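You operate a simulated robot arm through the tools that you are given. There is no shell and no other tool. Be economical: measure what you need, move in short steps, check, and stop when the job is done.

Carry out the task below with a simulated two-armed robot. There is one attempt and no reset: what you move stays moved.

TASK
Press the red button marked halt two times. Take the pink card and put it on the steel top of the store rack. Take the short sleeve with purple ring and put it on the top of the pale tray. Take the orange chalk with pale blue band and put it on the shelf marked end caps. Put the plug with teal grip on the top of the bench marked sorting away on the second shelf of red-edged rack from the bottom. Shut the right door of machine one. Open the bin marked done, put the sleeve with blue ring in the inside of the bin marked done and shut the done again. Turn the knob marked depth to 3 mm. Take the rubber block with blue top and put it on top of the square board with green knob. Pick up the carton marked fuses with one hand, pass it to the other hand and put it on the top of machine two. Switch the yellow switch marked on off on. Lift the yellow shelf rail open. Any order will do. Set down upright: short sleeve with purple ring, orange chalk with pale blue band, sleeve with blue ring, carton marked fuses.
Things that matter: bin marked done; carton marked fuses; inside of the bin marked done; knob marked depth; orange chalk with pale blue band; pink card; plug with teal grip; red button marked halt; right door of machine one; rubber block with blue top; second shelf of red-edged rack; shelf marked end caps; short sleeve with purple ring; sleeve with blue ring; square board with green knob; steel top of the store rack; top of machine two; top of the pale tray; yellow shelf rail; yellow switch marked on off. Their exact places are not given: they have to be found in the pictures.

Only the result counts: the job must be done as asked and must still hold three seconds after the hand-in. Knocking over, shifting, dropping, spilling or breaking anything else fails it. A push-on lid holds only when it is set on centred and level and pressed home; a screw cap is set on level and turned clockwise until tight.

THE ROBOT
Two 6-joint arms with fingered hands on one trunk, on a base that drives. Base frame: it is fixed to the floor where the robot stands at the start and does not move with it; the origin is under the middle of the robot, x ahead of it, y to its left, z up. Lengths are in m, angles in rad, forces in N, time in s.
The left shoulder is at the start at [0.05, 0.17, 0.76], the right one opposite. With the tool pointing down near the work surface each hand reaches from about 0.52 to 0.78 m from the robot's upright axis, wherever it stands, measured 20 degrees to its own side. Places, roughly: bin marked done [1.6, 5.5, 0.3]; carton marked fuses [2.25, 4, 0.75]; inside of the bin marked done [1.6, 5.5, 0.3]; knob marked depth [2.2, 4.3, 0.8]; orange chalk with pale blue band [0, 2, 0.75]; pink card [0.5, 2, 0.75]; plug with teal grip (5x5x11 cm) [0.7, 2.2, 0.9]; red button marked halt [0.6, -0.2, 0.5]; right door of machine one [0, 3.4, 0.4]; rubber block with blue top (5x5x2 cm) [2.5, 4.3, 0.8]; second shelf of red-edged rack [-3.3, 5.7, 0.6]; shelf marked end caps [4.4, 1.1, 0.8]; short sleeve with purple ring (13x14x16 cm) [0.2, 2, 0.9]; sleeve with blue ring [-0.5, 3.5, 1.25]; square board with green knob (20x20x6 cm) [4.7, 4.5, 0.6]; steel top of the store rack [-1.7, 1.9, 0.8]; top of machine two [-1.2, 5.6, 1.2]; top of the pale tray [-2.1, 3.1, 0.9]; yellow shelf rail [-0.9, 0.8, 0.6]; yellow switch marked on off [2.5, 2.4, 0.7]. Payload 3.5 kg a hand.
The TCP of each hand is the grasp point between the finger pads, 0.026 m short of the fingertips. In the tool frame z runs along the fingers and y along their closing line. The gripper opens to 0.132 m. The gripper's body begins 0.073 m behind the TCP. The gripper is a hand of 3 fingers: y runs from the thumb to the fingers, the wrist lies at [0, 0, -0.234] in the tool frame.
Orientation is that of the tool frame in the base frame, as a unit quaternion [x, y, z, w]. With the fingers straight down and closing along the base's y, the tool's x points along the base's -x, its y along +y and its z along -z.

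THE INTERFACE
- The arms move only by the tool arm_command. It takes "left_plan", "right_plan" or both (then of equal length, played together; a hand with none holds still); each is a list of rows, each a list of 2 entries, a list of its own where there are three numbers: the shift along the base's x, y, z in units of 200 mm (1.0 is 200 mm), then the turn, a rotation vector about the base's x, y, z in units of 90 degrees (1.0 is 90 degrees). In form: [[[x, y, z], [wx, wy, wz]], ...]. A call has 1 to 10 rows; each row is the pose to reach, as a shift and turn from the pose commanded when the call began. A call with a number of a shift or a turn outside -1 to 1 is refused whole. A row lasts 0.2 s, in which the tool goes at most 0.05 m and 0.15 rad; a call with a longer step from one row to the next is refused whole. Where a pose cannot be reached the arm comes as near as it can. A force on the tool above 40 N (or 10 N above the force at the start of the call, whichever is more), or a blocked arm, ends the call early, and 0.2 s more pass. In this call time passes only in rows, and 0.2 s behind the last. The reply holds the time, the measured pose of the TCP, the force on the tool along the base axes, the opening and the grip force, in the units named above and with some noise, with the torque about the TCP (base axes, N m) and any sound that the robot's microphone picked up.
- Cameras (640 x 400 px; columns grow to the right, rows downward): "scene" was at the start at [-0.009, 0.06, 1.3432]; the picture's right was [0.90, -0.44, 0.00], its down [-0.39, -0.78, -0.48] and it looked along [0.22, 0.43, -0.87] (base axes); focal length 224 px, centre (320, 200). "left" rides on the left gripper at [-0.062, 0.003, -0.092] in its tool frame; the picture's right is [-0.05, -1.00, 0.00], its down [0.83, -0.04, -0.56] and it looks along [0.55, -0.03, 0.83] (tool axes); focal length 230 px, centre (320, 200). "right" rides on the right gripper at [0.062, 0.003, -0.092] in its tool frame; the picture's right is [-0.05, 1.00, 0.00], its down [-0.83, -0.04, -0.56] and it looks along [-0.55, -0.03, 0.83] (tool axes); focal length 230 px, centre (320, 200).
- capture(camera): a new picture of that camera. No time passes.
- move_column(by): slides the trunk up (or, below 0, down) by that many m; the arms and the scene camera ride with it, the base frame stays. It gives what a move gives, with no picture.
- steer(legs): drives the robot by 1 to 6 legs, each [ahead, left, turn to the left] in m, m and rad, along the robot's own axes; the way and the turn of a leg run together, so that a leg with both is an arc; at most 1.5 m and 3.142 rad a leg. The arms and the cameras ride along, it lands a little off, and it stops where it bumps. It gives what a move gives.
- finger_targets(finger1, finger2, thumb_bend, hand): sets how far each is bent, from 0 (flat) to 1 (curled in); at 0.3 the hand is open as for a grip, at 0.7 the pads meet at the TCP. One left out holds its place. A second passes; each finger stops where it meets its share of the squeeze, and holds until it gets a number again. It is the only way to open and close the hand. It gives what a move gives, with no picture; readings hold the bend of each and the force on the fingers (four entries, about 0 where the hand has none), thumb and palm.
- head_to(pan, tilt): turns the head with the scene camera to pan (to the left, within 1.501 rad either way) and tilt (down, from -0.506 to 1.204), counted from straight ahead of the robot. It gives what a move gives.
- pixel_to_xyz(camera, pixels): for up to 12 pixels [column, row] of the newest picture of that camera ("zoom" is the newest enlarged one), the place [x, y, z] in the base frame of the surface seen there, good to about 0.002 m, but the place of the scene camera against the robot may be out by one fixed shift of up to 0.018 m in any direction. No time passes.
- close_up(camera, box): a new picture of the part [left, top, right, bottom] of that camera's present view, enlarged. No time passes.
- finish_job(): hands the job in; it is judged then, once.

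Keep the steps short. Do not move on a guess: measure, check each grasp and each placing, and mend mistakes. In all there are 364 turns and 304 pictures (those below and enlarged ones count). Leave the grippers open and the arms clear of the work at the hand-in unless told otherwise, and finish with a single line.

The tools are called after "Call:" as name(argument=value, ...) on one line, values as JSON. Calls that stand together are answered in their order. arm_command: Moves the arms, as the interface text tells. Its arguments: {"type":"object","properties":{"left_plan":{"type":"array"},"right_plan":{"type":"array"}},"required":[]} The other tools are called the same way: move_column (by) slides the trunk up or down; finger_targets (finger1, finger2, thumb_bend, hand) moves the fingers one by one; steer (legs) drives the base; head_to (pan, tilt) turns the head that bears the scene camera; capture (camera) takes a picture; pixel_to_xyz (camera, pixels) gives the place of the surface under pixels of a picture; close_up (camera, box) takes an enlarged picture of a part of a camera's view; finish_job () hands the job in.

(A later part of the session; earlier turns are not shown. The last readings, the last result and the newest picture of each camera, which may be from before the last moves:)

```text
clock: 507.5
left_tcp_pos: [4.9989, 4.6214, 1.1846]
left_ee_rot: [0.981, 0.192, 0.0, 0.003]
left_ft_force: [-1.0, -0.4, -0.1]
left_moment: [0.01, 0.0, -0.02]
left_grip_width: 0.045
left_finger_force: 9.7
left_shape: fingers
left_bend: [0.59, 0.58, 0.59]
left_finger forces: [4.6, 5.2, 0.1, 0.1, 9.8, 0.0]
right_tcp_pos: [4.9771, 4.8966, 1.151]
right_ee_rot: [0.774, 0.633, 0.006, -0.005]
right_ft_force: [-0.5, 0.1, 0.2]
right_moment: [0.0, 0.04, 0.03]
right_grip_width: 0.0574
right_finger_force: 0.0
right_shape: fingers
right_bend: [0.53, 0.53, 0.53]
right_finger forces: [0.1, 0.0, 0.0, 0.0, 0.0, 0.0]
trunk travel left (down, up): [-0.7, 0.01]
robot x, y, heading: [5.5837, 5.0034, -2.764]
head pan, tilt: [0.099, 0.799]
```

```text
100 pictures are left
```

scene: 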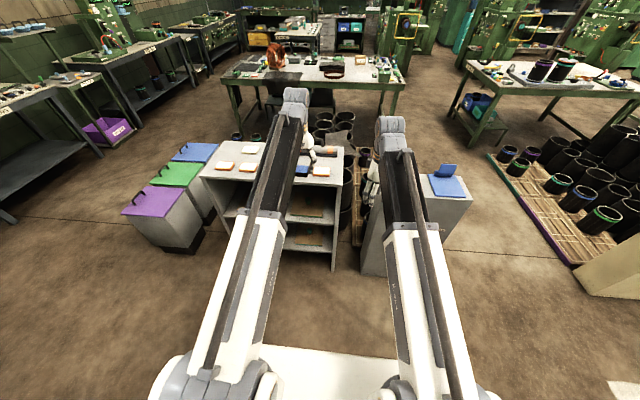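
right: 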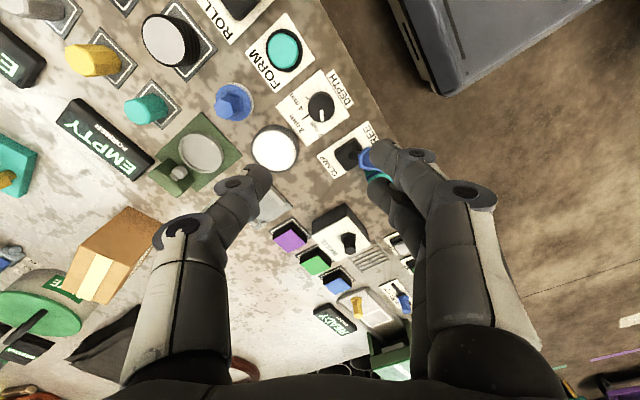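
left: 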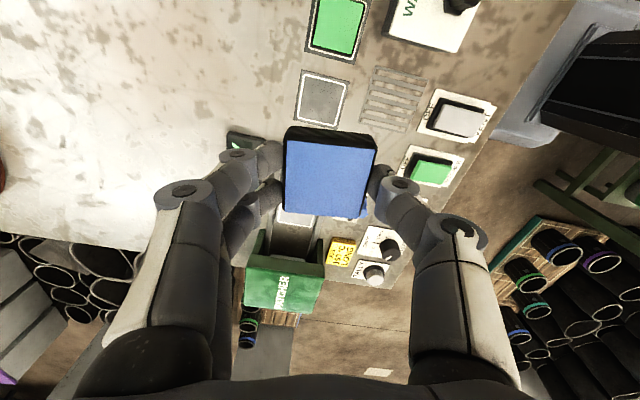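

Call:
close_up(camera="scene", box=[250, 140, 370, 280])

Call:
pixel_to_xyz(camera="scene", pixels=[[307, 208], [300, 215], [325, 215], [340, 222], [335, 265], [345, 165], [312, 235], [320, 205], [298, 200]])

```text
2.86 times, centred on (310, 210) of scene
```

zoom: 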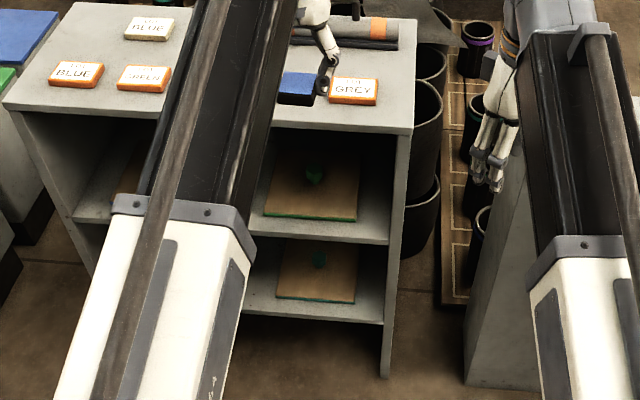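

```text
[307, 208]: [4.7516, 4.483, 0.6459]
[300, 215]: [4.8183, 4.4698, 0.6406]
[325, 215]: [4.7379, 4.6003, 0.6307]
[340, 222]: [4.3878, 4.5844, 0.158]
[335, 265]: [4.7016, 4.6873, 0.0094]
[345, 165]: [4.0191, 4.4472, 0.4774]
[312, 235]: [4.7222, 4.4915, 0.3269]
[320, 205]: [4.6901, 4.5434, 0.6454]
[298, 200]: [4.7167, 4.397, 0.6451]
```

Green-knob board found on the middle shelf (front edge u≈6.135, centre v≈2.40, top z≈0.635). I'll lower the trunk 0.25 m and pitch the left hand 35° forward.

Call:
move_column(by=-0.25)

Call:
arm_command(left_plan=[[[0, 0, -0.1], [-0.029, 0.072, 0]], [[0, 0, -0.2], [-0.058, 0.145, 0]], [[0, 0, -0.35], [-0.086, 0.217, 0]], [[0, 0, -0.5], [-0.115, 0.29, 0]], [[0, 0, -0.7], [-0.144, 0.362, 0]], [[0, 0, -0.9], [-0.144, 0.362, 0]]])

Call:
capture(camera="left")

Call:
close_up(camera="scene", box=[220, 110, 400, 280])

```text
clock: 510.1
left_tcp_pos: [4.9988, 4.6202, 0.9351]
left_ee_rot: [0.982, 0.191, 0.001, 0.003]
left_ft_force: [0.7, 0.4, -0.1]
left_moment: [0.04, -0.01, -0.03]
left_grip_width: 0.0451
left_finger_force: 9.7
left_shape: fingers
left_bend: [0.59, 0.58, 0.59]
left_finger forces: [4.6, 5.1, 0.1, 0.1, 9.9, 0.0]
right_tcp_pos: [4.9784, 4.8974, 0.9008]
right_ee_rot: [0.773, 0.634, 0.005, -0.005]
right_ft_force: [-0.6, -0.2, -0.2]
right_moment: [0.01, 0.01, 0.03]
right_grip_width: 0.0573
right_finger_force: 0.1
right_shape: fingers
right_bend: [0.53, 0.53, 0.53]
right_finger forces: [0.1, 0.0, 0.0, 0.1, 0.0, 0.1]
trunk travel left (down, up): [-0.45, 0.26]
robot x, y, heading: [5.5819, 5.0059, -2.76]
head pan, tilt: [0.099, 0.799]
```

```text
clock: 511.5
left_tcp_pos: [4.9985, 4.6196, 0.7547]
left_ee_rot: [0.936, 0.184, -0.296, 0.058]
left_ft_force: [-0.3, 0.1, -1.7]
left_moment: [0.04, 0.01, -0.02]
left_grip_width: 0.045
left_finger_force: 9.9
left_shape: fingers
left_bend: [0.59, 0.58, 0.59]
left_finger forces: [4.6, 5.2, 0.0, 0.1, 9.7, 0.0]
right_tcp_pos: [4.9777, 4.8975, 0.9018]
right_ee_rot: [0.774, 0.634, 0.005, -0.004]
right_ft_force: [-0.4, -0.3, 0.1]
right_moment: [0.01, 0.03, 0.01]
right_grip_width: 0.0573
right_finger_force: 0.1
right_shape: fingers
right_bend: [0.53, 0.53, 0.53]
right_finger forces: [0.1, 0.0, 0.1, 0.0, 0.0, 0.1]
trunk travel left (down, up): [-0.45, 0.26]
robot x, y, heading: [5.5836, 5.0034, -2.769]
head pan, tilt: [0.099, 0.799]
```

```text
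98 pictures are left
```

left: 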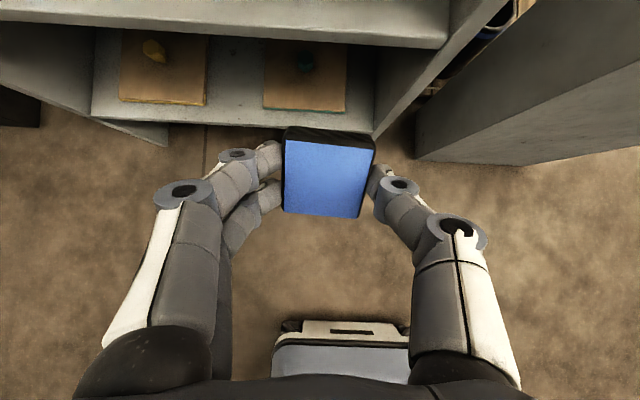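

```text
2.35 times, centred on (310, 195) of scene
```

zoom: 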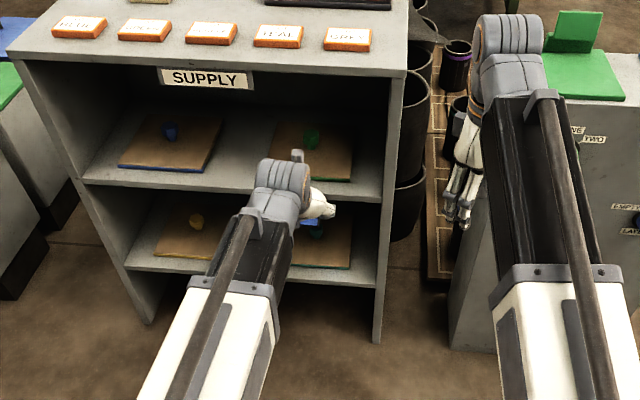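

Call:
pixel_to_xyz(camera="zoom", pixels=[[350, 178], [340, 176], [330, 172], [348, 135], [290, 128], [312, 140], [335, 155], [280, 150]])

```text
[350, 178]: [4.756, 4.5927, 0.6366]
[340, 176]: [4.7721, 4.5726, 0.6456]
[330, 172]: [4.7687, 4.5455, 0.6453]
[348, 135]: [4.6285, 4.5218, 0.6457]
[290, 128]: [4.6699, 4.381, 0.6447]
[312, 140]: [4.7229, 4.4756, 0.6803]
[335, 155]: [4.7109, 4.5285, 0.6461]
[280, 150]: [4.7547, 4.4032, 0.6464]
```

Target: right-front part of the board, clear of its knob: TCP (4.770,4.549). I'll move in at z≈0.745 in two calls.

Call:
arm_command(left_plan=[[[-0.2, -0.062, 0], [0, 0, 0]], [[-0.4, -0.124, -0.03], [0, 0, 0]], [[-0.6, -0.185, -0.05], [0, 0, 0]]])

Call:
arm_command(left_plan=[[[-0.2, -0.062, 0], [0, 0, 0]], [[-0.4, -0.124, 0], [0, 0, 0]], [[-0.54, -0.168, 0], [0, 0, 0]]])

Call:
capture(camera="left")

Call:
close_up(camera="scene", box=[220, 110, 400, 280])

```text
clock: 512.3
left_tcp_pos: [4.8793, 4.5835, 0.7446]
left_ee_rot: [0.936, 0.184, -0.295, 0.058]
left_ft_force: [0.6, -0.8, -0.7]
left_moment: [0.0, 0.02, 0.0]
left_grip_width: 0.0454
left_finger_force: 9.4
left_shape: fingers
left_bend: [0.59, 0.58, 0.59]
left_finger forces: [4.6, 5.1, 0.0, 0.1, 9.7, 0.1]
right_tcp_pos: [4.9775, 4.8976, 0.9008]
right_ee_rot: [0.773, 0.634, 0.006, -0.005]
right_ft_force: [-0.2, -0.6, 0.4]
right_moment: [0.01, 0.02, -0.01]
right_grip_width: 0.0573
right_finger_force: 0.1
right_shape: fingers
right_bend: [0.53, 0.53, 0.53]
right_finger forces: [0.0, 0.1, 0.1, 0.0, 0.0, 0.0]
trunk travel left (down, up): [-0.45, 0.26]
robot x, y, heading: [5.5803, 5.0039, -2.767]
head pan, tilt: [0.099, 0.799]
```

```text
clock: 513.1
left_tcp_pos: [4.8126, 4.5621, 0.7463]
left_ee_rot: [0.935, 0.184, -0.296, 0.059]
left_ft_force: [-0.2, 0.5, -0.2]
left_moment: [0.02, 0.0, 0.01]
left_grip_width: 0.0454
left_finger_force: 9.9
left_shape: fingers
left_bend: [0.59, 0.58, 0.59]
left_finger forces: [4.5, 5.0, 0.0, 0.0, 9.7, 0.1]
left hand out of reach, approached as far as the arm can: row 2, 3
right_tcp_pos: [4.9768, 4.8967, 0.9015]
right_ee_rot: [0.774, 0.633, 0.006, -0.005]
right_ft_force: [0.1, 0.1, 0.3]
right_moment: [-0.02, -0.01, 0.02]
right_grip_width: 0.0572
right_finger_force: 0.0
right_shape: fingers
right_bend: [0.53, 0.53, 0.53]
right_finger forces: [0.0, 0.0, 0.0, 0.0, 0.0, 0.1]
trunk travel left (down, up): [-0.45, 0.26]
robot x, y, heading: [5.5792, 5.0018, -2.763]
head pan, tilt: [0.099, 0.799]
```

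```text
96 pictures are left
```

left: 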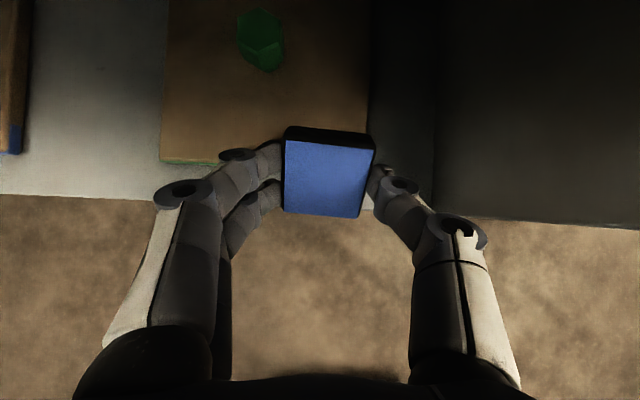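

```text
2.35 times, centred on (310, 195) of scene
```

zoom: 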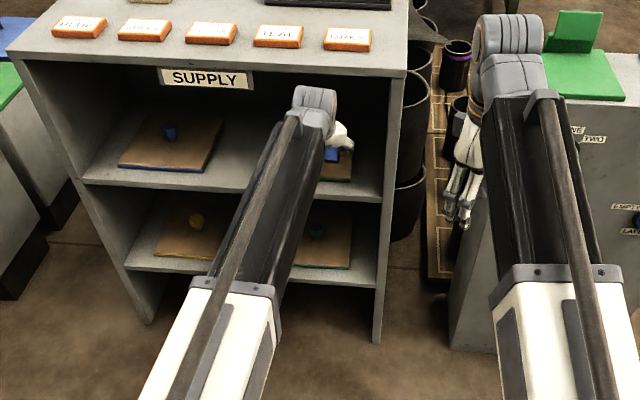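

Call:
pixel_to_xyz(camera="left", pixels=[[262, 45], [170, 150], [215, 155], [250, 120], [364, 100], [364, 40], [200, 160], [400, 150]])

```text
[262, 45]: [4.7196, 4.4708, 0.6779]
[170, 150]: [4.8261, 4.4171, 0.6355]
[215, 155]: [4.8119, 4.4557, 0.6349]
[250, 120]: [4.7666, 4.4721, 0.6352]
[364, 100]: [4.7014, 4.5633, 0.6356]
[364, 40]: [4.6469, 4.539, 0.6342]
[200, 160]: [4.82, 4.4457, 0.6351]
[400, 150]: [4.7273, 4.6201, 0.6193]
```

I need 4 cm more; I'll drive ahead 0.042 m.

Call:
steer(legs=[[0.042, 0, 0]])

Call:
capture(camera="left")

```text
clock: 514.0
left_tcp_pos: [4.7732, 4.5462, 0.7455]
left_ee_rot: [0.936, 0.184, -0.296, 0.058]
left_ft_force: [-1.4, 0.1, -0.2]
left_moment: [-0.02, -0.02, 0.0]
left_grip_width: 0.0451
left_finger_force: 9.4
left_shape: fingers
left_bend: [0.59, 0.58, 0.59]
left_finger forces: [4.6, 5.1, 0.0, 0.1, 9.7, 0.1]
right_tcp_pos: [4.9388, 4.8799, 0.9016]
right_ee_rot: [0.773, 0.634, 0.005, -0.005]
right_ft_force: [-0.3, -0.2, 0.2]
right_moment: [0.01, -0.01, 0.02]
right_grip_width: 0.0571
right_finger_force: 0.0
right_shape: fingers
right_bend: [0.53, 0.53, 0.53]
right_finger forces: [0.1, 0.0, 0.1, 0.0, 0.1, 0.1]
trunk travel left (down, up): [-0.45, 0.26]
robot x, y, heading: [5.5422, 4.9896, -2.766]
head pan, tilt: [0.099, 0.799]
```

```text
94 pictures are left
```

left: 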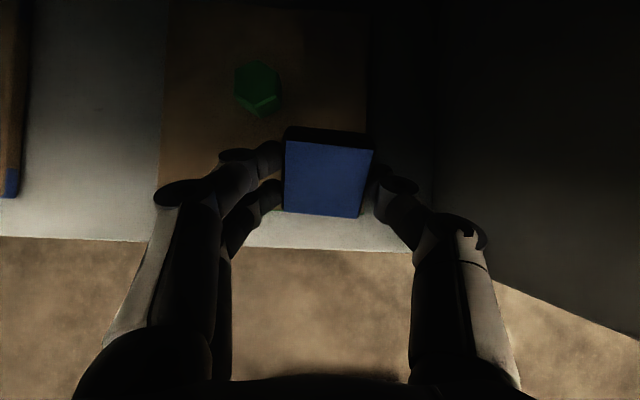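

Lowering 60 mm, then creeping to touch.

Call:
arm_command(left_plan=[[[0, 0, -0.15], [0, 0, 0]], [[0, 0, -0.27], [0, 0, 0]], [[0, 0, -0.3], [0, 0, 0]], [[0, 0, -0.32], [0, 0, 0]], [[0, 0, -0.34], [0, 0, 0]]])

```text
clock: 515.1
left_tcp_pos: [4.7789, 4.5488, 0.6796]
left_ee_rot: [0.935, 0.184, -0.296, 0.058]
left_ft_force: [-0.2, -0.4, 0.3]
left_moment: [0.01, -0.03, 0.01]
left_grip_width: 0.0451
left_finger_force: 10.1
left_shape: fingers
left_bend: [0.59, 0.58, 0.59]
left_finger forces: [4.8, 5.2, 0.1, 0.0, 9.7, 0.0]
left hand out of reach, approached as far as the arm can: row 2, 3, 4, 5
right_tcp_pos: [4.9385, 4.8799, 0.9024]
right_ee_rot: [0.773, 0.634, 0.006, -0.004]
right_ft_force: [1.4, 0.2, 0.7]
right_moment: [0.0, 0.03, 0.01]
right_grip_width: 0.0574
right_finger_force: 0.2
right_shape: fingers
right_bend: [0.53, 0.53, 0.53]
right_finger forces: [0.0, 0.1, 0.0, 0.0, 0.0, 0.1]
trunk travel left (down, up): [-0.45, 0.26]
robot x, y, heading: [5.5438, 4.9887, -2.763]
head pan, tilt: [0.099, 0.799]
```

Call:
steer(legs=[[0.012, 0, 0]])

Call:
arm_command(left_plan=[[[0, 0, -0.01], [0, 0, 0]], [[0, 0, -0.02], [0, 0, 0]], [[0, 0, -0.03], [0, 0, 0]], [[0, 0, -0.04], [0, 0, 0]]])

Call:
capture(camera="left")

```text
clock: 515.9
left_tcp_pos: [4.7665, 4.5445, 0.6793]
left_ee_rot: [0.935, 0.184, -0.297, 0.058]
left_ft_force: [1.1, -0.5, -1.2]
left_moment: [-0.01, -0.06, -0.01]
left_grip_width: 0.0451
left_finger_force: 10.2
left_shape: fingers
left_bend: [0.59, 0.58, 0.59]
left_finger forces: [4.4, 5.5, 0.0, 0.0, 10.0, 0.0]
right_tcp_pos: [4.9268, 4.8774, 0.9019]
right_ee_rot: [0.773, 0.634, 0.006, -0.003]
right_ft_force: [0.7, -0.1, 0.2]
right_moment: [-0.01, 0.01, -0.02]
right_grip_width: 0.0573
right_finger_force: 0.1
right_shape: fingers
right_bend: [0.53, 0.53, 0.53]
right_finger forces: [0.1, 0.0, 0.0, 0.1, 0.0, 0.0]
trunk travel left (down, up): [-0.45, 0.26]
robot x, y, heading: [5.5305, 4.9813, -2.763]
head pan, tilt: [0.099, 0.799]
```

```text
clock: 516.9
left_tcp_pos: [4.7672, 4.544, 0.6745]
left_ee_rot: [0.934, 0.183, -0.301, 0.059]
left_ft_force: [-8.7, -3.9, 18.9]
left_moment: [-0.08, 0.32, -0.01]
left_grip_width: 0.0454
left_finger_force: 11.3
left_shape: fingers
left_bend: [0.58, 0.59, 0.6]
left_finger forces: [4.8, 6.2, 0.0, 0.0, 11.0, 0.1]
right_tcp_pos: [4.9281, 4.8766, 0.9024]
right_ee_rot: [0.773, 0.634, 0.004, -0.004]
right_ft_force: [-0.4, -0.8, 0.5]
right_moment: [-0.01, -0.02, -0.04]
right_grip_width: 0.057
right_finger_force: 0.0
right_shape: fingers
right_bend: [0.53, 0.53, 0.53]
right_finger forces: [0.0, 0.1, 0.0, 0.1, 0.0, 0.0]
trunk travel left (down, up): [-0.45, 0.26]
robot x, y, heading: [5.5319, 4.9853, -2.76]
head pan, tilt: [0.099, 0.799]
```

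```text
93 pictures are left
```

left: 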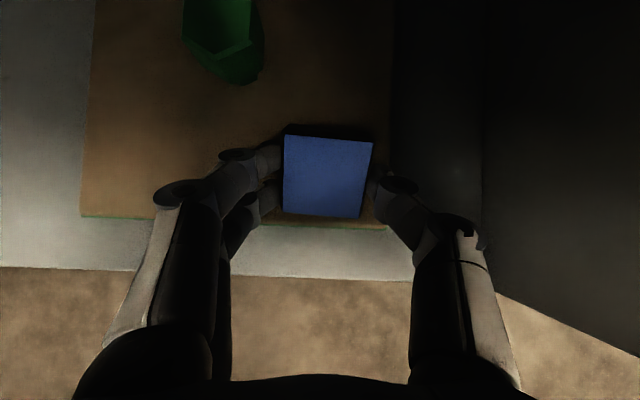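

Its near edge touches the board, well inside the board's outline. I'll release gently.

Call:
finger_targets(hand="left", finger1=0.5, finger2=0.5, thumb_bend=0.5)

Call:
capture(camera="left")

```text
clock: 517.9
left_tcp_pos: [4.7669, 4.5454, 0.6724]
left_ee_rot: [0.935, 0.183, -0.298, 0.058]
left_ft_force: [1.1, 4.7, 11.2]
left_moment: [-0.2, -0.04, 0.04]
left_grip_width: 0.0669
left_finger_force: 5.0
left_shape: fingers
left_bend: [0.5, 0.57, 0.5]
left_finger forces: [0.1, 10.7, 0.0, 0.1, 0.0, 0.0]
right_tcp_pos: [4.9283, 4.8761, 0.9017]
right_ee_rot: [0.773, 0.634, 0.005, -0.004]
right_ft_force: [0.8, 0.1, 0.0]
right_moment: [0.01, -0.01, -0.02]
right_grip_width: 0.0572
right_finger_force: 0.1
right_shape: fingers
right_bend: [0.53, 0.53, 0.53]
right_finger forces: [0.0, 0.0, 0.0, 0.1, 0.0, 0.0]
trunk travel left (down, up): [-0.45, 0.26]
robot x, y, heading: [5.5324, 4.9845, -2.763]
head pan, tilt: [0.099, 0.799]
```

```text
92 pictures are left
```

left: 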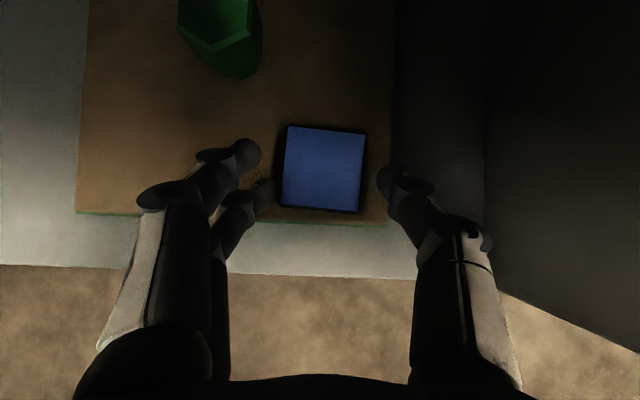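

The block lies flat on the board. I'll rise 25 mm, then withdraw.

Call:
arm_command(left_plan=[[[0, 0, 0.05], [0, 0, 0]], [[0, 0, 0.15], [0, 0, 0]], [[0.1, 0.04, 0.25], [0, 0, 0]], [[0.3, 0.12, 0.25], [0, 0, 0]], [[0.5, 0.2, 0.25], [0, 0, 0]]])

Call:
capture(camera="left")

```text
clock: 519.1
left_tcp_pos: [4.8669, 4.5875, 0.7217]
left_ee_rot: [0.935, 0.183, -0.297, 0.058]
left_ft_force: [0.0, -0.2, 0.1]
left_moment: [0.04, 0.01, -0.01]
left_grip_width: 0.0675
left_finger_force: 0.1
left_shape: fingers
left_bend: [0.5, 0.5, 0.5]
left_finger forces: [0.0, 0.1, 0.1, 0.1, 0.0, 0.0]
right_tcp_pos: [4.927, 4.8762, 0.9009]
right_ee_rot: [0.773, 0.635, 0.005, -0.004]
right_ft_force: [0.2, 0.5, 0.5]
right_moment: [0.01, -0.04, 0.01]
right_grip_width: 0.0574
right_finger_force: 0.0
right_shape: fingers
right_bend: [0.53, 0.53, 0.53]
right_finger forces: [0.0, 0.1, 0.0, 0.1, 0.1, 0.0]
trunk travel left (down, up): [-0.45, 0.26]
robot x, y, heading: [5.5341, 4.9845, -2.767]
head pan, tilt: [0.099, 0.799]
```

```text
91 pictures are left
```

left: 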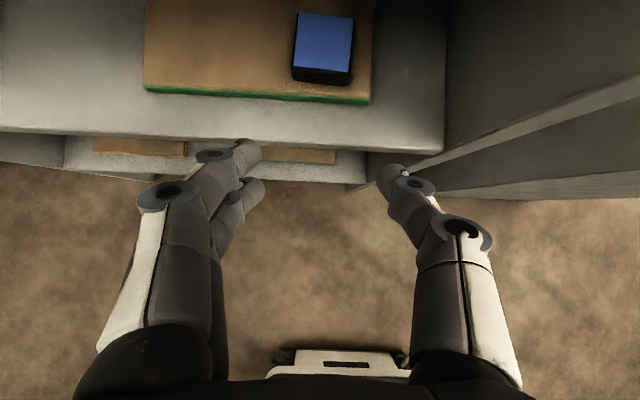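

Done: the block rests flat on the green-knob board. I'll back out, straighten the left hand, raise the trunk, and drive back west through the gap.

Call:
steer(legs=[[-0.2, 0, 0]])

Call:
arm_command(left_plan=[[[0, 0, 0.1], [0.029, -0.072, 0]], [[0, 0, 0.2], [0.058, -0.145, 0]], [[0, 0, 0.35], [0.086, -0.217, 0]], [[0, 0, 0.5], [0.115, -0.29, 0]], [[0, 0, 0.7], [0.144, -0.362, 0]], [[0, 0, 0.9], [0.144, -0.362, 0]]])

Call:
move_column(by=0.25)

Call:
steer(legs=[[0, -1.32, 0], [1.3, 0, 0], [1.2, 0, 0]])

Call:
head_to(pan=0, tilt=0.6)

Call:
capture(camera="scene")

```text
clock: 520.7
left_tcp_pos: [5.052, 4.6627, 0.7208]
left_ee_rot: [0.936, 0.182, -0.297, 0.057]
left_ft_force: [0.3, 0.0, -0.5]
left_moment: [0.04, 0.03, 0.01]
left_grip_width: 0.0672
left_finger_force: 0.1
left_shape: fingers
left_bend: [0.5, 0.5, 0.5]
left_finger forces: [0.1, 0.0, 0.0, 0.1, 0.0, 0.0]
right_tcp_pos: [5.1138, 4.9514, 0.9015]
right_ee_rot: [0.775, 0.633, 0.006, -0.005]
right_ft_force: [-0.6, 0.0, -0.3]
right_moment: [0.01, -0.01, 0.02]
right_grip_width: 0.0573
right_finger_force: 0.0
right_shape: fingers
right_bend: [0.53, 0.53, 0.53]
right_finger forces: [0.0, 0.0, 0.0, 0.1, 0.1, 0.0]
trunk travel left (down, up): [-0.45, 0.26]
robot x, y, heading: [5.718, 5.0604, -2.765]
head pan, tilt: [0.099, 0.799]
```

```text
clock: 522.1
left_tcp_pos: [5.0879, 4.6752, 0.8926]
left_ee_rot: [0.982, 0.191, -0.002, 0.002]
left_ft_force: [-0.1, 0.2, 0.6]
left_moment: [-0.01, -0.02, 0.03]
left_grip_width: 0.0673
left_finger_force: 0.0
left_shape: fingers
left_bend: [0.5, 0.5, 0.5]
left_finger forces: [0.0, 0.0, 0.1, 0.0, 0.0, 0.0]
left hand out of reach, approached as far as the arm can: row 5, 6
right_tcp_pos: [5.1145, 4.9518, 0.9005]
right_ee_rot: [0.774, 0.633, 0.005, -0.004]
right_ft_force: [-0.4, 0.3, 0.2]
right_moment: [0.02, -0.04, 0.03]
right_grip_width: 0.0572
right_finger_force: 0.0
right_shape: fingers
right_bend: [0.53, 0.53, 0.53]
right_finger forces: [0.0, 0.0, 0.1, 0.0, 0.1, 0.0]
trunk travel left (down, up): [-0.45, 0.26]
robot x, y, heading: [5.7187, 5.0557, -2.764]
head pan, tilt: [0.099, 0.799]
```

```text
clock: 524.7
left_tcp_pos: [5.0872, 4.6743, 1.142]
left_ee_rot: [0.982, 0.191, -0.002, 0.002]
left_ft_force: [0.1, -1.1, -0.4]
left_moment: [0.01, 0.02, 0.04]
left_grip_width: 0.0672
left_finger_force: 0.2
left_shape: fingers
left_bend: [0.5, 0.5, 0.5]
left_finger forces: [0.0, 0.0, 0.0, 0.0, 0.0, 0.0]
right_tcp_pos: [5.1138, 4.9511, 1.1535]
right_ee_rot: [0.775, 0.632, 0.006, -0.005]
right_ft_force: [0.8, -0.2, -0.1]
right_moment: [-0.01, 0.01, -0.02]
right_grip_width: 0.0572
right_finger_force: 0.0
right_shape: fingers
right_bend: [0.53, 0.53, 0.53]
right_finger forces: [0.0, 0.0, 0.1, 0.0, 0.0, 0.1]
trunk travel left (down, up): [-0.7, 0.01]
robot x, y, heading: [5.7174, 5.0543, -2.763]
head pan, tilt: [0.099, 0.799]
```

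```text
clock: 543.1
left_tcp_pos: [2.2786, 4.947, 1.142]
left_ee_rot: [0.982, 0.191, -0.002, 0.002]
left_ft_force: [0.8, -0.1, -0.4]
left_moment: [0.02, -0.01, -0.01]
left_grip_width: 0.0671
left_finger_force: 0.0
left_shape: fingers
left_bend: [0.5, 0.5, 0.5]
left_finger forces: [0.0, 0.1, 0.0, 0.0, 0.0, 0.1]
right_tcp_pos: [2.3044, 5.2226, 1.1506]
right_ee_rot: [0.775, 0.632, 0.006, -0.004]
right_ft_force: [-0.5, 0.0, -0.2]
right_moment: [0.06, 0.0, -0.02]
right_grip_width: 0.0572
right_finger_force: 0.0
right_shape: fingers
right_bend: [0.53, 0.53, 0.53]
right_finger forces: [0.0, 0.0, 0.0, 0.0, 0.0, 0.0]
trunk travel left (down, up): [-0.7, 0.01]
robot x, y, heading: [2.9093, 5.3262, -2.768]
head pan, tilt: [0.099, 0.799]
```

```text
clock: 543.8
left_tcp_pos: [2.2782, 4.9463, 1.1436]
left_ee_rot: [0.981, 0.192, -0.003, 0.002]
left_ft_force: [-1.1, -0.8, 0.6]
left_moment: [-0.02, 0.02, -0.01]
left_grip_width: 0.0672
left_finger_force: 0.2
left_shape: fingers
left_bend: [0.5, 0.5, 0.5]
left_finger forces: [0.0, 0.0, 0.0, 0.0, 0.1, 0.0]
right_tcp_pos: [2.3047, 5.2218, 1.1508]
right_ee_rot: [0.775, 0.632, 0.005, -0.004]
right_ft_force: [0.7, 0.7, -0.5]
right_moment: [0.0, 0.02, 0.02]
right_grip_width: 0.0571
right_finger_force: 0.1
right_shape: fingers
right_bend: [0.53, 0.53, 0.53]
right_finger forces: [0.0, 0.1, 0.1, 0.0, 0.0, 0.1]
trunk travel left (down, up): [-0.7, 0.01]
robot x, y, heading: [2.9099, 5.3291, -2.766]
head pan, tilt: [0.0, 0.6]
```

```text
90 pictures are left
```

scene: 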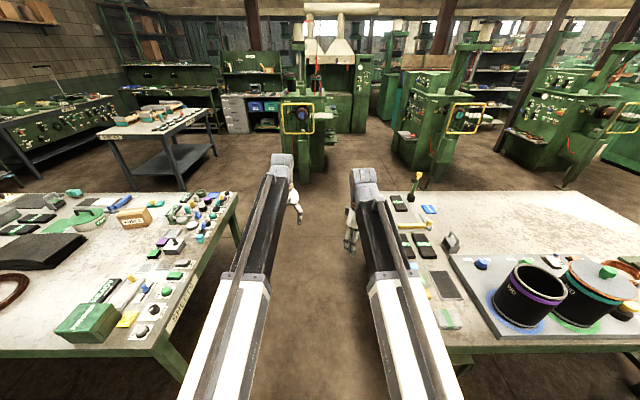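

I'll continue through the gap, then turn left to face the SHEETS table from the aisle.

Call:
steer(legs=[[0, 0.09, 0], [0.95, 0, 0], [0.92, 0, 0], [0, 0, 1.57], [0, 0, 1.57]])

Call:
head_to(pan=0, tilt=0.9)

Call:
capture(camera="scene")

```text
clock: 561.5
left_tcp_pos: [1.8391, 4.9215, 1.1419]
left_ee_rot: [-0.169, 0.986, 0.002, 0.003]
left_ft_force: [-0.5, 0.0, 0.8]
left_moment: [0.04, 0.0, 0.02]
left_grip_width: 0.0674
left_finger_force: 0.0
left_shape: fingers
left_bend: [0.5, 0.5, 0.5]
left_finger forces: [0.0, 0.0, 0.0, 0.1, 0.0, 0.0]
right_tcp_pos: [1.8018, 4.6475, 1.1517]
right_ee_rot: [-0.616, 0.788, -0.005, -0.005]
right_ft_force: [0.0, -0.2, 0.2]
right_moment: [-0.01, -0.01, -0.04]
right_grip_width: 0.0574
right_finger_force: 0.0
right_shape: fingers
right_bend: [0.53, 0.53, 0.53]
right_finger forces: [0.0, 0.0, 0.1, 0.0, 0.1, 0.0]
trunk travel left (down, up): [-0.7, 0.01]
robot x, y, heading: [1.1962, 4.566, 0.333]
head pan, tilt: [0.0, 0.6]
```

```text
clock: 562.3
left_tcp_pos: [1.8401, 4.9221, 1.1433]
left_ee_rot: [-0.169, 0.986, 0.003, 0.003]
left_ft_force: [-0.5, -0.3, 0.5]
left_moment: [0.0, -0.02, 0.02]
left_grip_width: 0.0671
left_finger_force: 0.0
left_shape: fingers
left_bend: [0.5, 0.5, 0.5]
left_finger forces: [0.1, 0.1, 0.0, 0.1, 0.0, 0.0]
right_tcp_pos: [1.8012, 4.647, 1.1504]
right_ee_rot: [-0.616, 0.787, -0.005, -0.005]
right_ft_force: [-0.5, -0.5, -0.3]
right_moment: [-0.02, 0.01, 0.03]
right_grip_width: 0.0571
right_finger_force: 0.1
right_shape: fingers
right_bend: [0.53, 0.53, 0.53]
right_finger forces: [0.1, 0.1, 0.0, 0.0, 0.0, 0.0]
trunk travel left (down, up): [-0.7, 0.01]
robot x, y, heading: [1.1954, 4.5677, 0.334]
head pan, tilt: [0.0, 0.901]
```

```text
89 pictures are left
```

scene: 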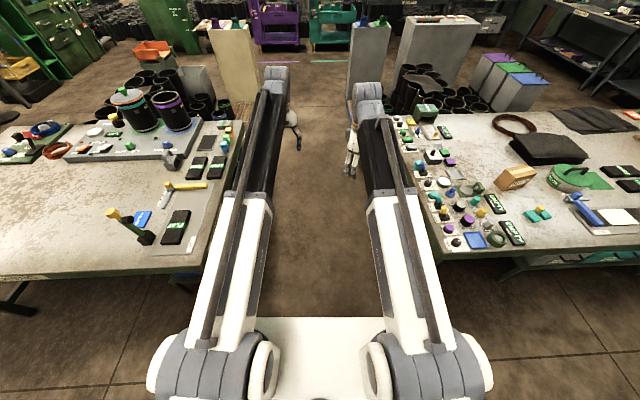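

I'll square up and slide right 0.45 m so that the DEPTH knob is in front of the right hand.

Call:
steer(legs=[[0, 0, 0.05], [0, -0.45, 0], [0.09, 0, 0]])

Call:
capture(camera="right")

```text
clock: 566.1
left_tcp_pos: [2.0714, 4.5785, 1.1422]
left_ee_rot: [-0.197, 0.98, 0.002, 0.002]
left_ft_force: [0.7, 0.9, 0.2]
left_moment: [-0.01, 0.03, 0.01]
left_grip_width: 0.0672
left_finger_force: 0.0
left_shape: fingers
left_bend: [0.5, 0.5, 0.5]
left_finger forces: [0.0, 0.0, 0.0, 0.1, 0.0, 0.0]
right_tcp_pos: [2.0496, 4.3022, 1.151]
right_ee_rot: [-0.639, 0.769, -0.003, -0.006]
right_ft_force: [0.8, -0.2, -0.3]
right_moment: [-0.01, 0.04, -0.01]
right_grip_width: 0.0572
right_finger_force: 0.0
right_shape: fingers
right_bend: [0.53, 0.53, 0.53]
right_finger forces: [0.0, 0.0, 0.1, 0.0, 0.0, 0.1]
trunk travel left (down, up): [-0.7, 0.01]
robot x, y, heading: [1.4421, 4.1882, 0.384]
head pan, tilt: [0.0, 0.901]
```

```text
88 pictures are left
```

right: 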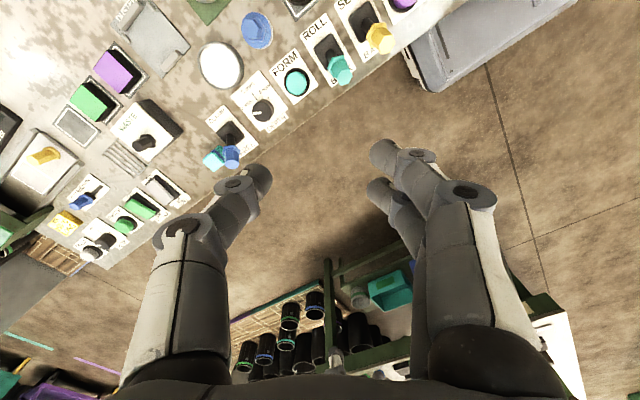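

Call:
arm_command(right_plan=[[[0.15, 0, -0.1], [0, 0, -0.05]], [[0.3, 0.01, -0.25], [0, 0, -0.1]], [[0.45, 0.015, -0.45], [0, 0, -0.16]], [[0.507, 0.016, -0.65], [0, 0, -0.16]], [[0.507, 0.016, -0.85], [0, 0, -0.16]], [[0.507, 0.016, -1.0], [0, 0, -0.16]]])

Call:
capture(camera="right")

```text
clock: 567.5
left_tcp_pos: [2.07, 4.5786, 1.1423]
left_ee_rot: [-0.198, 0.98, 0.002, 0.003]
left_ft_force: [0.3, 0.3, 0.0]
left_moment: [0.02, 0.0, 0.01]
left_grip_width: 0.0673
left_finger_force: 0.1
left_shape: fingers
left_bend: [0.5, 0.5, 0.5]
left_finger forces: [0.0, 0.0, 0.0, 0.0, 0.0, 0.1]
right_tcp_pos: [2.148, 4.3062, 0.9515]
right_ee_rot: [-0.536, 0.844, -0.004, -0.006]
right_ft_force: [-0.1, 0.4, -0.5]
right_moment: [0.0, -0.02, 0.03]
right_grip_width: 0.0574
right_finger_force: 0.1
right_shape: fingers
right_bend: [0.53, 0.53, 0.53]
right_finger forces: [0.0, 0.0, 0.0, 0.0, 0.1, 0.0]
trunk travel left (down, up): [-0.7, 0.01]
robot x, y, heading: [1.4443, 4.1862, 0.391]
head pan, tilt: [0.0, 0.901]
```

```text
87 pictures are left
```

right: 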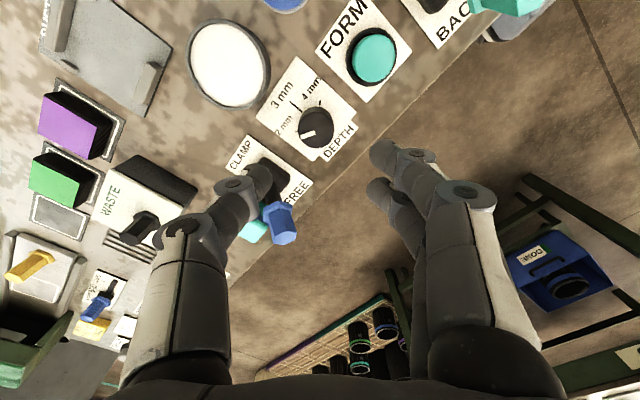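

The thumb and fingers now stay clear of CLAMP and FORM through the turn. I'll descend around the knob to z 0.841 and close.

Call:
arm_command(right_plan=[[[0.012, -0.003, -0.2], [0, 0, 0]], [[0.012, -0.003, -0.4], [0, 0, 0]], [[0.012, -0.003, -0.55], [0, 0, 0]]])

Call:
finger_targets(hand="right", finger1=0.68, finger2=0.68, thumb_bend=0.68)

Call:
capture(camera="right")

```text
clock: 568.3
left_tcp_pos: [2.0691, 4.5783, 1.142]
left_ee_rot: [-0.197, 0.98, 0.003, 0.002]
left_ft_force: [-0.3, -0.6, 0.5]
left_moment: [-0.03, -0.01, -0.05]
left_grip_width: 0.0672
left_finger_force: 0.1
left_shape: fingers
left_bend: [0.5, 0.5, 0.5]
left_finger forces: [0.1, 0.0, 0.0, 0.0, 0.1, 0.0]
right_tcp_pos: [2.1515, 4.3036, 0.8401]
right_ee_rot: [-0.537, 0.844, -0.004, -0.006]
right_ft_force: [0.1, 0.1, -0.1]
right_moment: [0.0, -0.01, -0.02]
right_grip_width: 0.0571
right_finger_force: 0.1
right_shape: fingers
right_bend: [0.53, 0.53, 0.53]
right_finger forces: [0.1, 0.0, 0.0, 0.0, 0.0, 0.0]
trunk travel left (down, up): [-0.7, 0.01]
robot x, y, heading: [1.4419, 4.1818, 0.393]
head pan, tilt: [0.0, 0.901]
```

```text
clock: 569.3
left_tcp_pos: [2.0705, 4.5778, 1.1428]
left_ee_rot: [-0.198, 0.98, 0.002, 0.001]
left_ft_force: [0.0, -0.2, -0.1]
left_moment: [-0.02, 0.0, -0.03]
left_grip_width: 0.0671
left_finger_force: 0.1
left_shape: fingers
left_bend: [0.5, 0.5, 0.5]
left_finger forces: [0.0, 0.0, 0.0, 0.0, 0.0, 0.1]
right_tcp_pos: [2.1508, 4.3032, 0.8401]
right_ee_rot: [-0.538, 0.843, -0.004, -0.006]
right_ft_force: [0.6, -0.8, -2.2]
right_moment: [-0.03, -0.04, 0.01]
right_grip_width: 0.0278
right_finger_force: 8.6
right_shape: fingers
right_bend: [0.64, 0.62, 0.64]
right_finger forces: [2.8, 4.9, 0.1, 0.0, 9.3, 0.0]
trunk travel left (down, up): [-0.7, 0.01]
robot x, y, heading: [1.4469, 4.1896, 0.391]
head pan, tilt: [0.0, 0.901]
```

```text
86 pictures are left
```

right: 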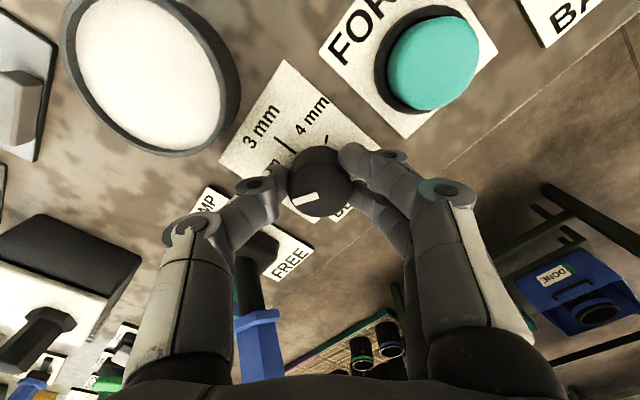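

Gripped. I'll turn clockwise 60° in 8 rows.

Call:
arm_command(right_plan=[[[0, 0, 0], [0, 0, -0.083]], [[0, 0, 0], [0, 0, -0.167]], [[0, 0, 0], [0, 0, -0.25]], [[0, 0, 0], [0, 0, -0.333]], [[0, 0, 0], [0, 0, -0.417]], [[0, 0, 0], [0, 0, -0.5]], [[0, 0, 0], [0, 0, -0.583]], [[0, 0, 0], [0, 0, -0.667]]])

Call:
capture(camera="right")

```text
clock: 571.1
left_tcp_pos: [2.0696, 4.579, 1.144]
left_ee_rot: [-0.198, 0.98, 0.003, 0.002]
left_ft_force: [-0.1, 0.3, -0.1]
left_moment: [-0.01, -0.05, 0.02]
left_grip_width: 0.0673
left_finger_force: 0.1
left_shape: fingers
left_bend: [0.5, 0.5, 0.5]
left_finger forces: [0.0, 0.0, 0.1, 0.0, 0.1, 0.0]
right_tcp_pos: [2.1509, 4.3054, 0.8415]
right_ee_rot: [-0.043, 0.999, 0.0, -0.007]
right_ft_force: [-9.6, 2.5, -7.4]
right_moment: [0.1, 0.2, 0.01]
right_grip_width: 0.0284
right_finger_force: 9.4
right_shape: fingers
right_bend: [0.63, 0.61, 0.64]
right_finger forces: [6.5, 5.1, 0.1, 0.0, 6.9, 0.1]
trunk travel left (down, up): [-0.7, 0.01]
robot x, y, heading: [1.4422, 4.1884, 0.387]
head pan, tilt: [0.0, 0.901]
```

```text
85 pictures are left
```

right: 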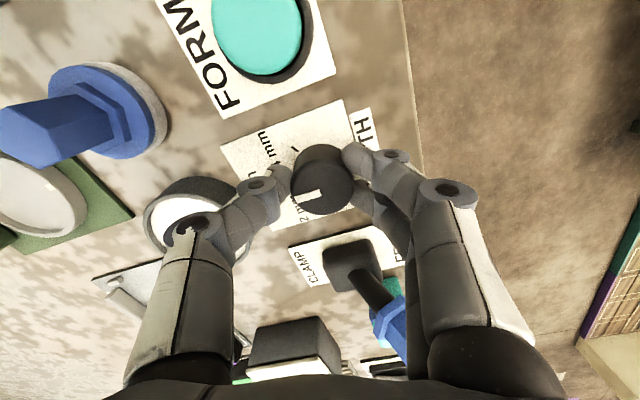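

Call:
finger_targets(hand="right", finger1=0.53, finger2=0.53, thumb_bend=0.53)

Call:
arm_command(right_plan=[[[0, 0, 0.15], [0, 0, 0]], [[0, 0, 0.35], [0, 0, 0]], [[0, 0, 0.5], [0, 0, 0]]])

Call:
close_up(camera="right", box=[230, 60, 400, 190])

```text
clock: 572.1
left_tcp_pos: [2.0685, 4.5788, 1.1428]
left_ee_rot: [-0.197, 0.98, 0.002, 0.003]
left_ft_force: [0.4, -0.1, -1.5]
left_moment: [0.05, -0.03, 0.02]
left_grip_width: 0.0674
left_finger_force: 0.0
left_shape: fingers
left_bend: [0.5, 0.5, 0.5]
left_finger forces: [0.0, 0.0, 0.0, 0.0, 0.0, 0.0]
right_tcp_pos: [2.1511, 4.3049, 0.8409]
right_ee_rot: [-0.042, 0.999, -0.001, -0.007]
right_ft_force: [-0.3, -0.1, 0.2]
right_moment: [0.01, 0.01, -0.01]
right_grip_width: 0.057
right_finger_force: 0.0
right_shape: fingers
right_bend: [0.53, 0.53, 0.53]
right_finger forces: [0.0, 0.0, 0.0, 0.0, 0.0, 0.0]
trunk travel left (down, up): [-0.7, 0.01]
robot x, y, heading: [1.4433, 4.1865, 0.386]
head pan, tilt: [0.0, 0.901]
```

```text
clock: 572.9
left_tcp_pos: [2.0692, 4.5778, 1.1418]
left_ee_rot: [-0.197, 0.98, 0.003, 0.002]
left_ft_force: [0.1, 0.3, 0.8]
left_moment: [0.0, -0.03, -0.03]
left_grip_width: 0.0672
left_finger_force: 0.0
left_shape: fingers
left_bend: [0.5, 0.5, 0.5]
left_finger forces: [0.1, 0.0, 0.0, 0.1, 0.0, 0.0]
right_tcp_pos: [2.151, 4.3023, 0.9423]
right_ee_rot: [-0.042, 0.999, 0.0, -0.007]
right_ft_force: [0.2, 0.3, -0.2]
right_moment: [-0.01, 0.01, 0.04]
right_grip_width: 0.057
right_finger_force: 0.1
right_shape: fingers
right_bend: [0.53, 0.53, 0.53]
right_finger forces: [0.1, 0.0, 0.0, 0.0, 0.1, 0.1]
trunk travel left (down, up): [-0.7, 0.01]
robot x, y, heading: [1.4467, 4.1859, 0.387]
head pan, tilt: [0.0, 0.901]
```

```text
3.08 times, centred on (315, 125) of right
```

zoom: 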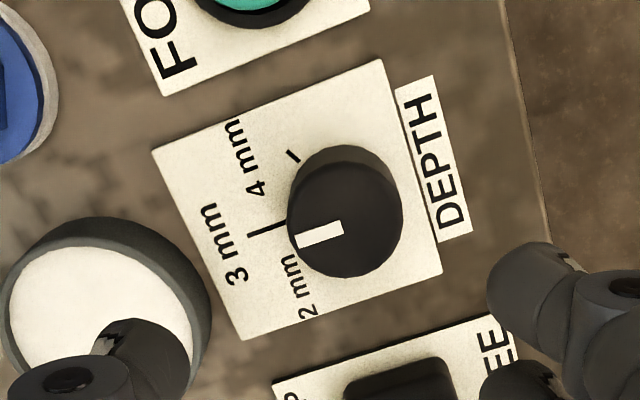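

Call:
pixel_to_xyz(camera="zoom", pixels=[[340, 231], [302, 241], [252, 234], [282, 224], [345, 150], [345, 275], [290, 210], [400, 210]])

```text
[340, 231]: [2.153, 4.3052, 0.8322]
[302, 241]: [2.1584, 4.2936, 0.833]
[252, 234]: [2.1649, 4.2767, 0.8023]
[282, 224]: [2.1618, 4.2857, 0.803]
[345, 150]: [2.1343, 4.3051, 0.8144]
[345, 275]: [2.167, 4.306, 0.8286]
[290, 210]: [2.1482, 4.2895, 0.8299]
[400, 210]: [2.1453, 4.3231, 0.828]
```

The pointer now aims along the 3 mm tick (−65° vs −63…−71°). Next the FUSES carton: raise the right hand and slide right 0.5 m.

Call:
arm_command(right_plan=[[[-0.1, 0, 0.2], [0, 0, 0]], [[-0.2, 0, 0.4], [0, 0, 0.05]], [[-0.2, 0, 0.6], [0, 0, 0.1]]])

Call:
steer(legs=[[0, -0.5, 0]])

Call:
finger_targets(hand="right", finger1=0.35, finger2=0.35, thumb_bend=0.35)

Call:
capture(camera="right")

```text
clock: 573.7
left_tcp_pos: [2.0683, 4.5782, 1.1415]
left_ee_rot: [-0.198, 0.98, 0.002, 0.003]
left_ft_force: [0.1, -0.6, 0.3]
left_moment: [0.03, 0.01, 0.0]
left_grip_width: 0.0675
left_finger_force: 0.1
left_shape: fingers
left_bend: [0.5, 0.5, 0.5]
left_finger forces: [0.0, 0.0, 0.0, 0.1, 0.0, 0.1]
right_tcp_pos: [2.1123, 4.3024, 1.0614]
right_ee_rot: [-0.122, 0.993, -0.002, -0.008]
right_ft_force: [0.1, 0.3, 0.8]
right_moment: [-0.03, 0.02, 0.0]
right_grip_width: 0.0572
right_finger_force: 0.1
right_shape: fingers
right_bend: [0.53, 0.53, 0.53]
right_finger forces: [0.0, 0.0, 0.0, 0.1, 0.0, 0.0]
trunk travel left (down, up): [-0.7, 0.01]
robot x, y, heading: [1.4461, 4.1864, 0.386]
head pan, tilt: [0.0, 0.901]
```

```text
clock: 576.7
left_tcp_pos: [2.2637, 4.1028, 1.1418]
left_ee_rot: [-0.198, 0.98, 0.003, 0.002]
left_ft_force: [0.1, 0.2, -0.3]
left_moment: [0.01, 0.01, -0.01]
left_grip_width: 0.0673
left_finger_force: 0.1
left_shape: fingers
left_bend: [0.5, 0.5, 0.5]
left_finger forces: [0.0, 0.0, 0.1, 0.0, 0.0, 0.0]
right_tcp_pos: [2.3067, 3.8259, 1.0607]
right_ee_rot: [-0.121, 0.993, 0.0, -0.007]
right_ft_force: [-0.8, -0.5, 0.0]
right_moment: [0.03, -0.01, 0.0]
right_grip_width: 0.0572
right_finger_force: 0.1
right_shape: fingers
right_bend: [0.53, 0.53, 0.53]
right_finger forces: [0.0, 0.0, 0.1, 0.1, 0.0, 0.0]
trunk travel left (down, up): [-0.7, 0.01]
robot x, y, heading: [1.6369, 3.7124, 0.388]
head pan, tilt: [0.0, 0.901]
```

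```text
clock: 577.7
left_tcp_pos: [2.2637, 4.1034, 1.1428]
left_ee_rot: [-0.197, 0.98, 0.002, 0.002]
left_ft_force: [0.2, 0.6, -0.9]
left_moment: [-0.02, 0.02, -0.01]
left_grip_width: 0.0671
left_finger_force: 0.1
left_shape: fingers
left_bend: [0.5, 0.5, 0.5]
left_finger forces: [0.0, 0.0, 0.0, 0.1, 0.0, 0.0]
right_tcp_pos: [2.3072, 3.8277, 1.061]
right_ee_rot: [-0.121, 0.993, -0.001, -0.007]
right_ft_force: [0.8, 0.0, 0.4]
right_moment: [-0.01, 0.05, 0.03]
right_grip_width: 0.1177
right_finger_force: 0.1
right_shape: fingers
right_bend: [0.35, 0.35, 0.35]
right_finger forces: [0.0, 0.0, 0.0, 0.1, 0.0, 0.0]
trunk travel left (down, up): [-0.7, 0.01]
robot x, y, heading: [1.6385, 3.7106, 0.389]
head pan, tilt: [0.0, 0.901]
```

```text
83 pictures are left
```

right: 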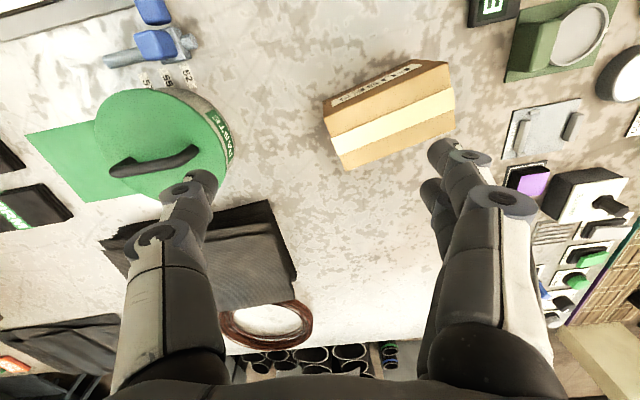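

Call:
pixel_to_xyz(camera="right", pixels=[[390, 120], [335, 125], [445, 80], [450, 125], [348, 163], [375, 80], [400, 150], [300, 180], [330, 105], [446, 63]])

Call:
close_up(camera="right", box=[300, 40, 480, 190])

```text
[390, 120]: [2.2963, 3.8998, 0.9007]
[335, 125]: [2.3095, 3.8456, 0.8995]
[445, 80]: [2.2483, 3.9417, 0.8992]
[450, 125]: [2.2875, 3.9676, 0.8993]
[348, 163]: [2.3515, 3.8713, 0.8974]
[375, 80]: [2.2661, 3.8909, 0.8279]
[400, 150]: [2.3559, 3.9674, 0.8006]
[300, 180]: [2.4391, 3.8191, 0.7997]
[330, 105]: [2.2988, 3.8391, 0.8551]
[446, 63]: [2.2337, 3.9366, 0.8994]
```

```text
2.67 times, centred on (390, 115) of right
```

zoom: 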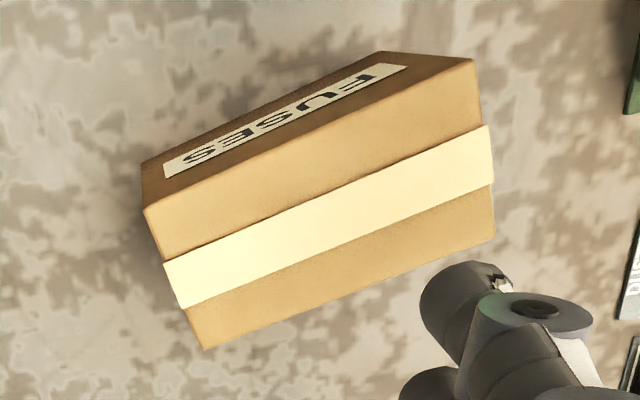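

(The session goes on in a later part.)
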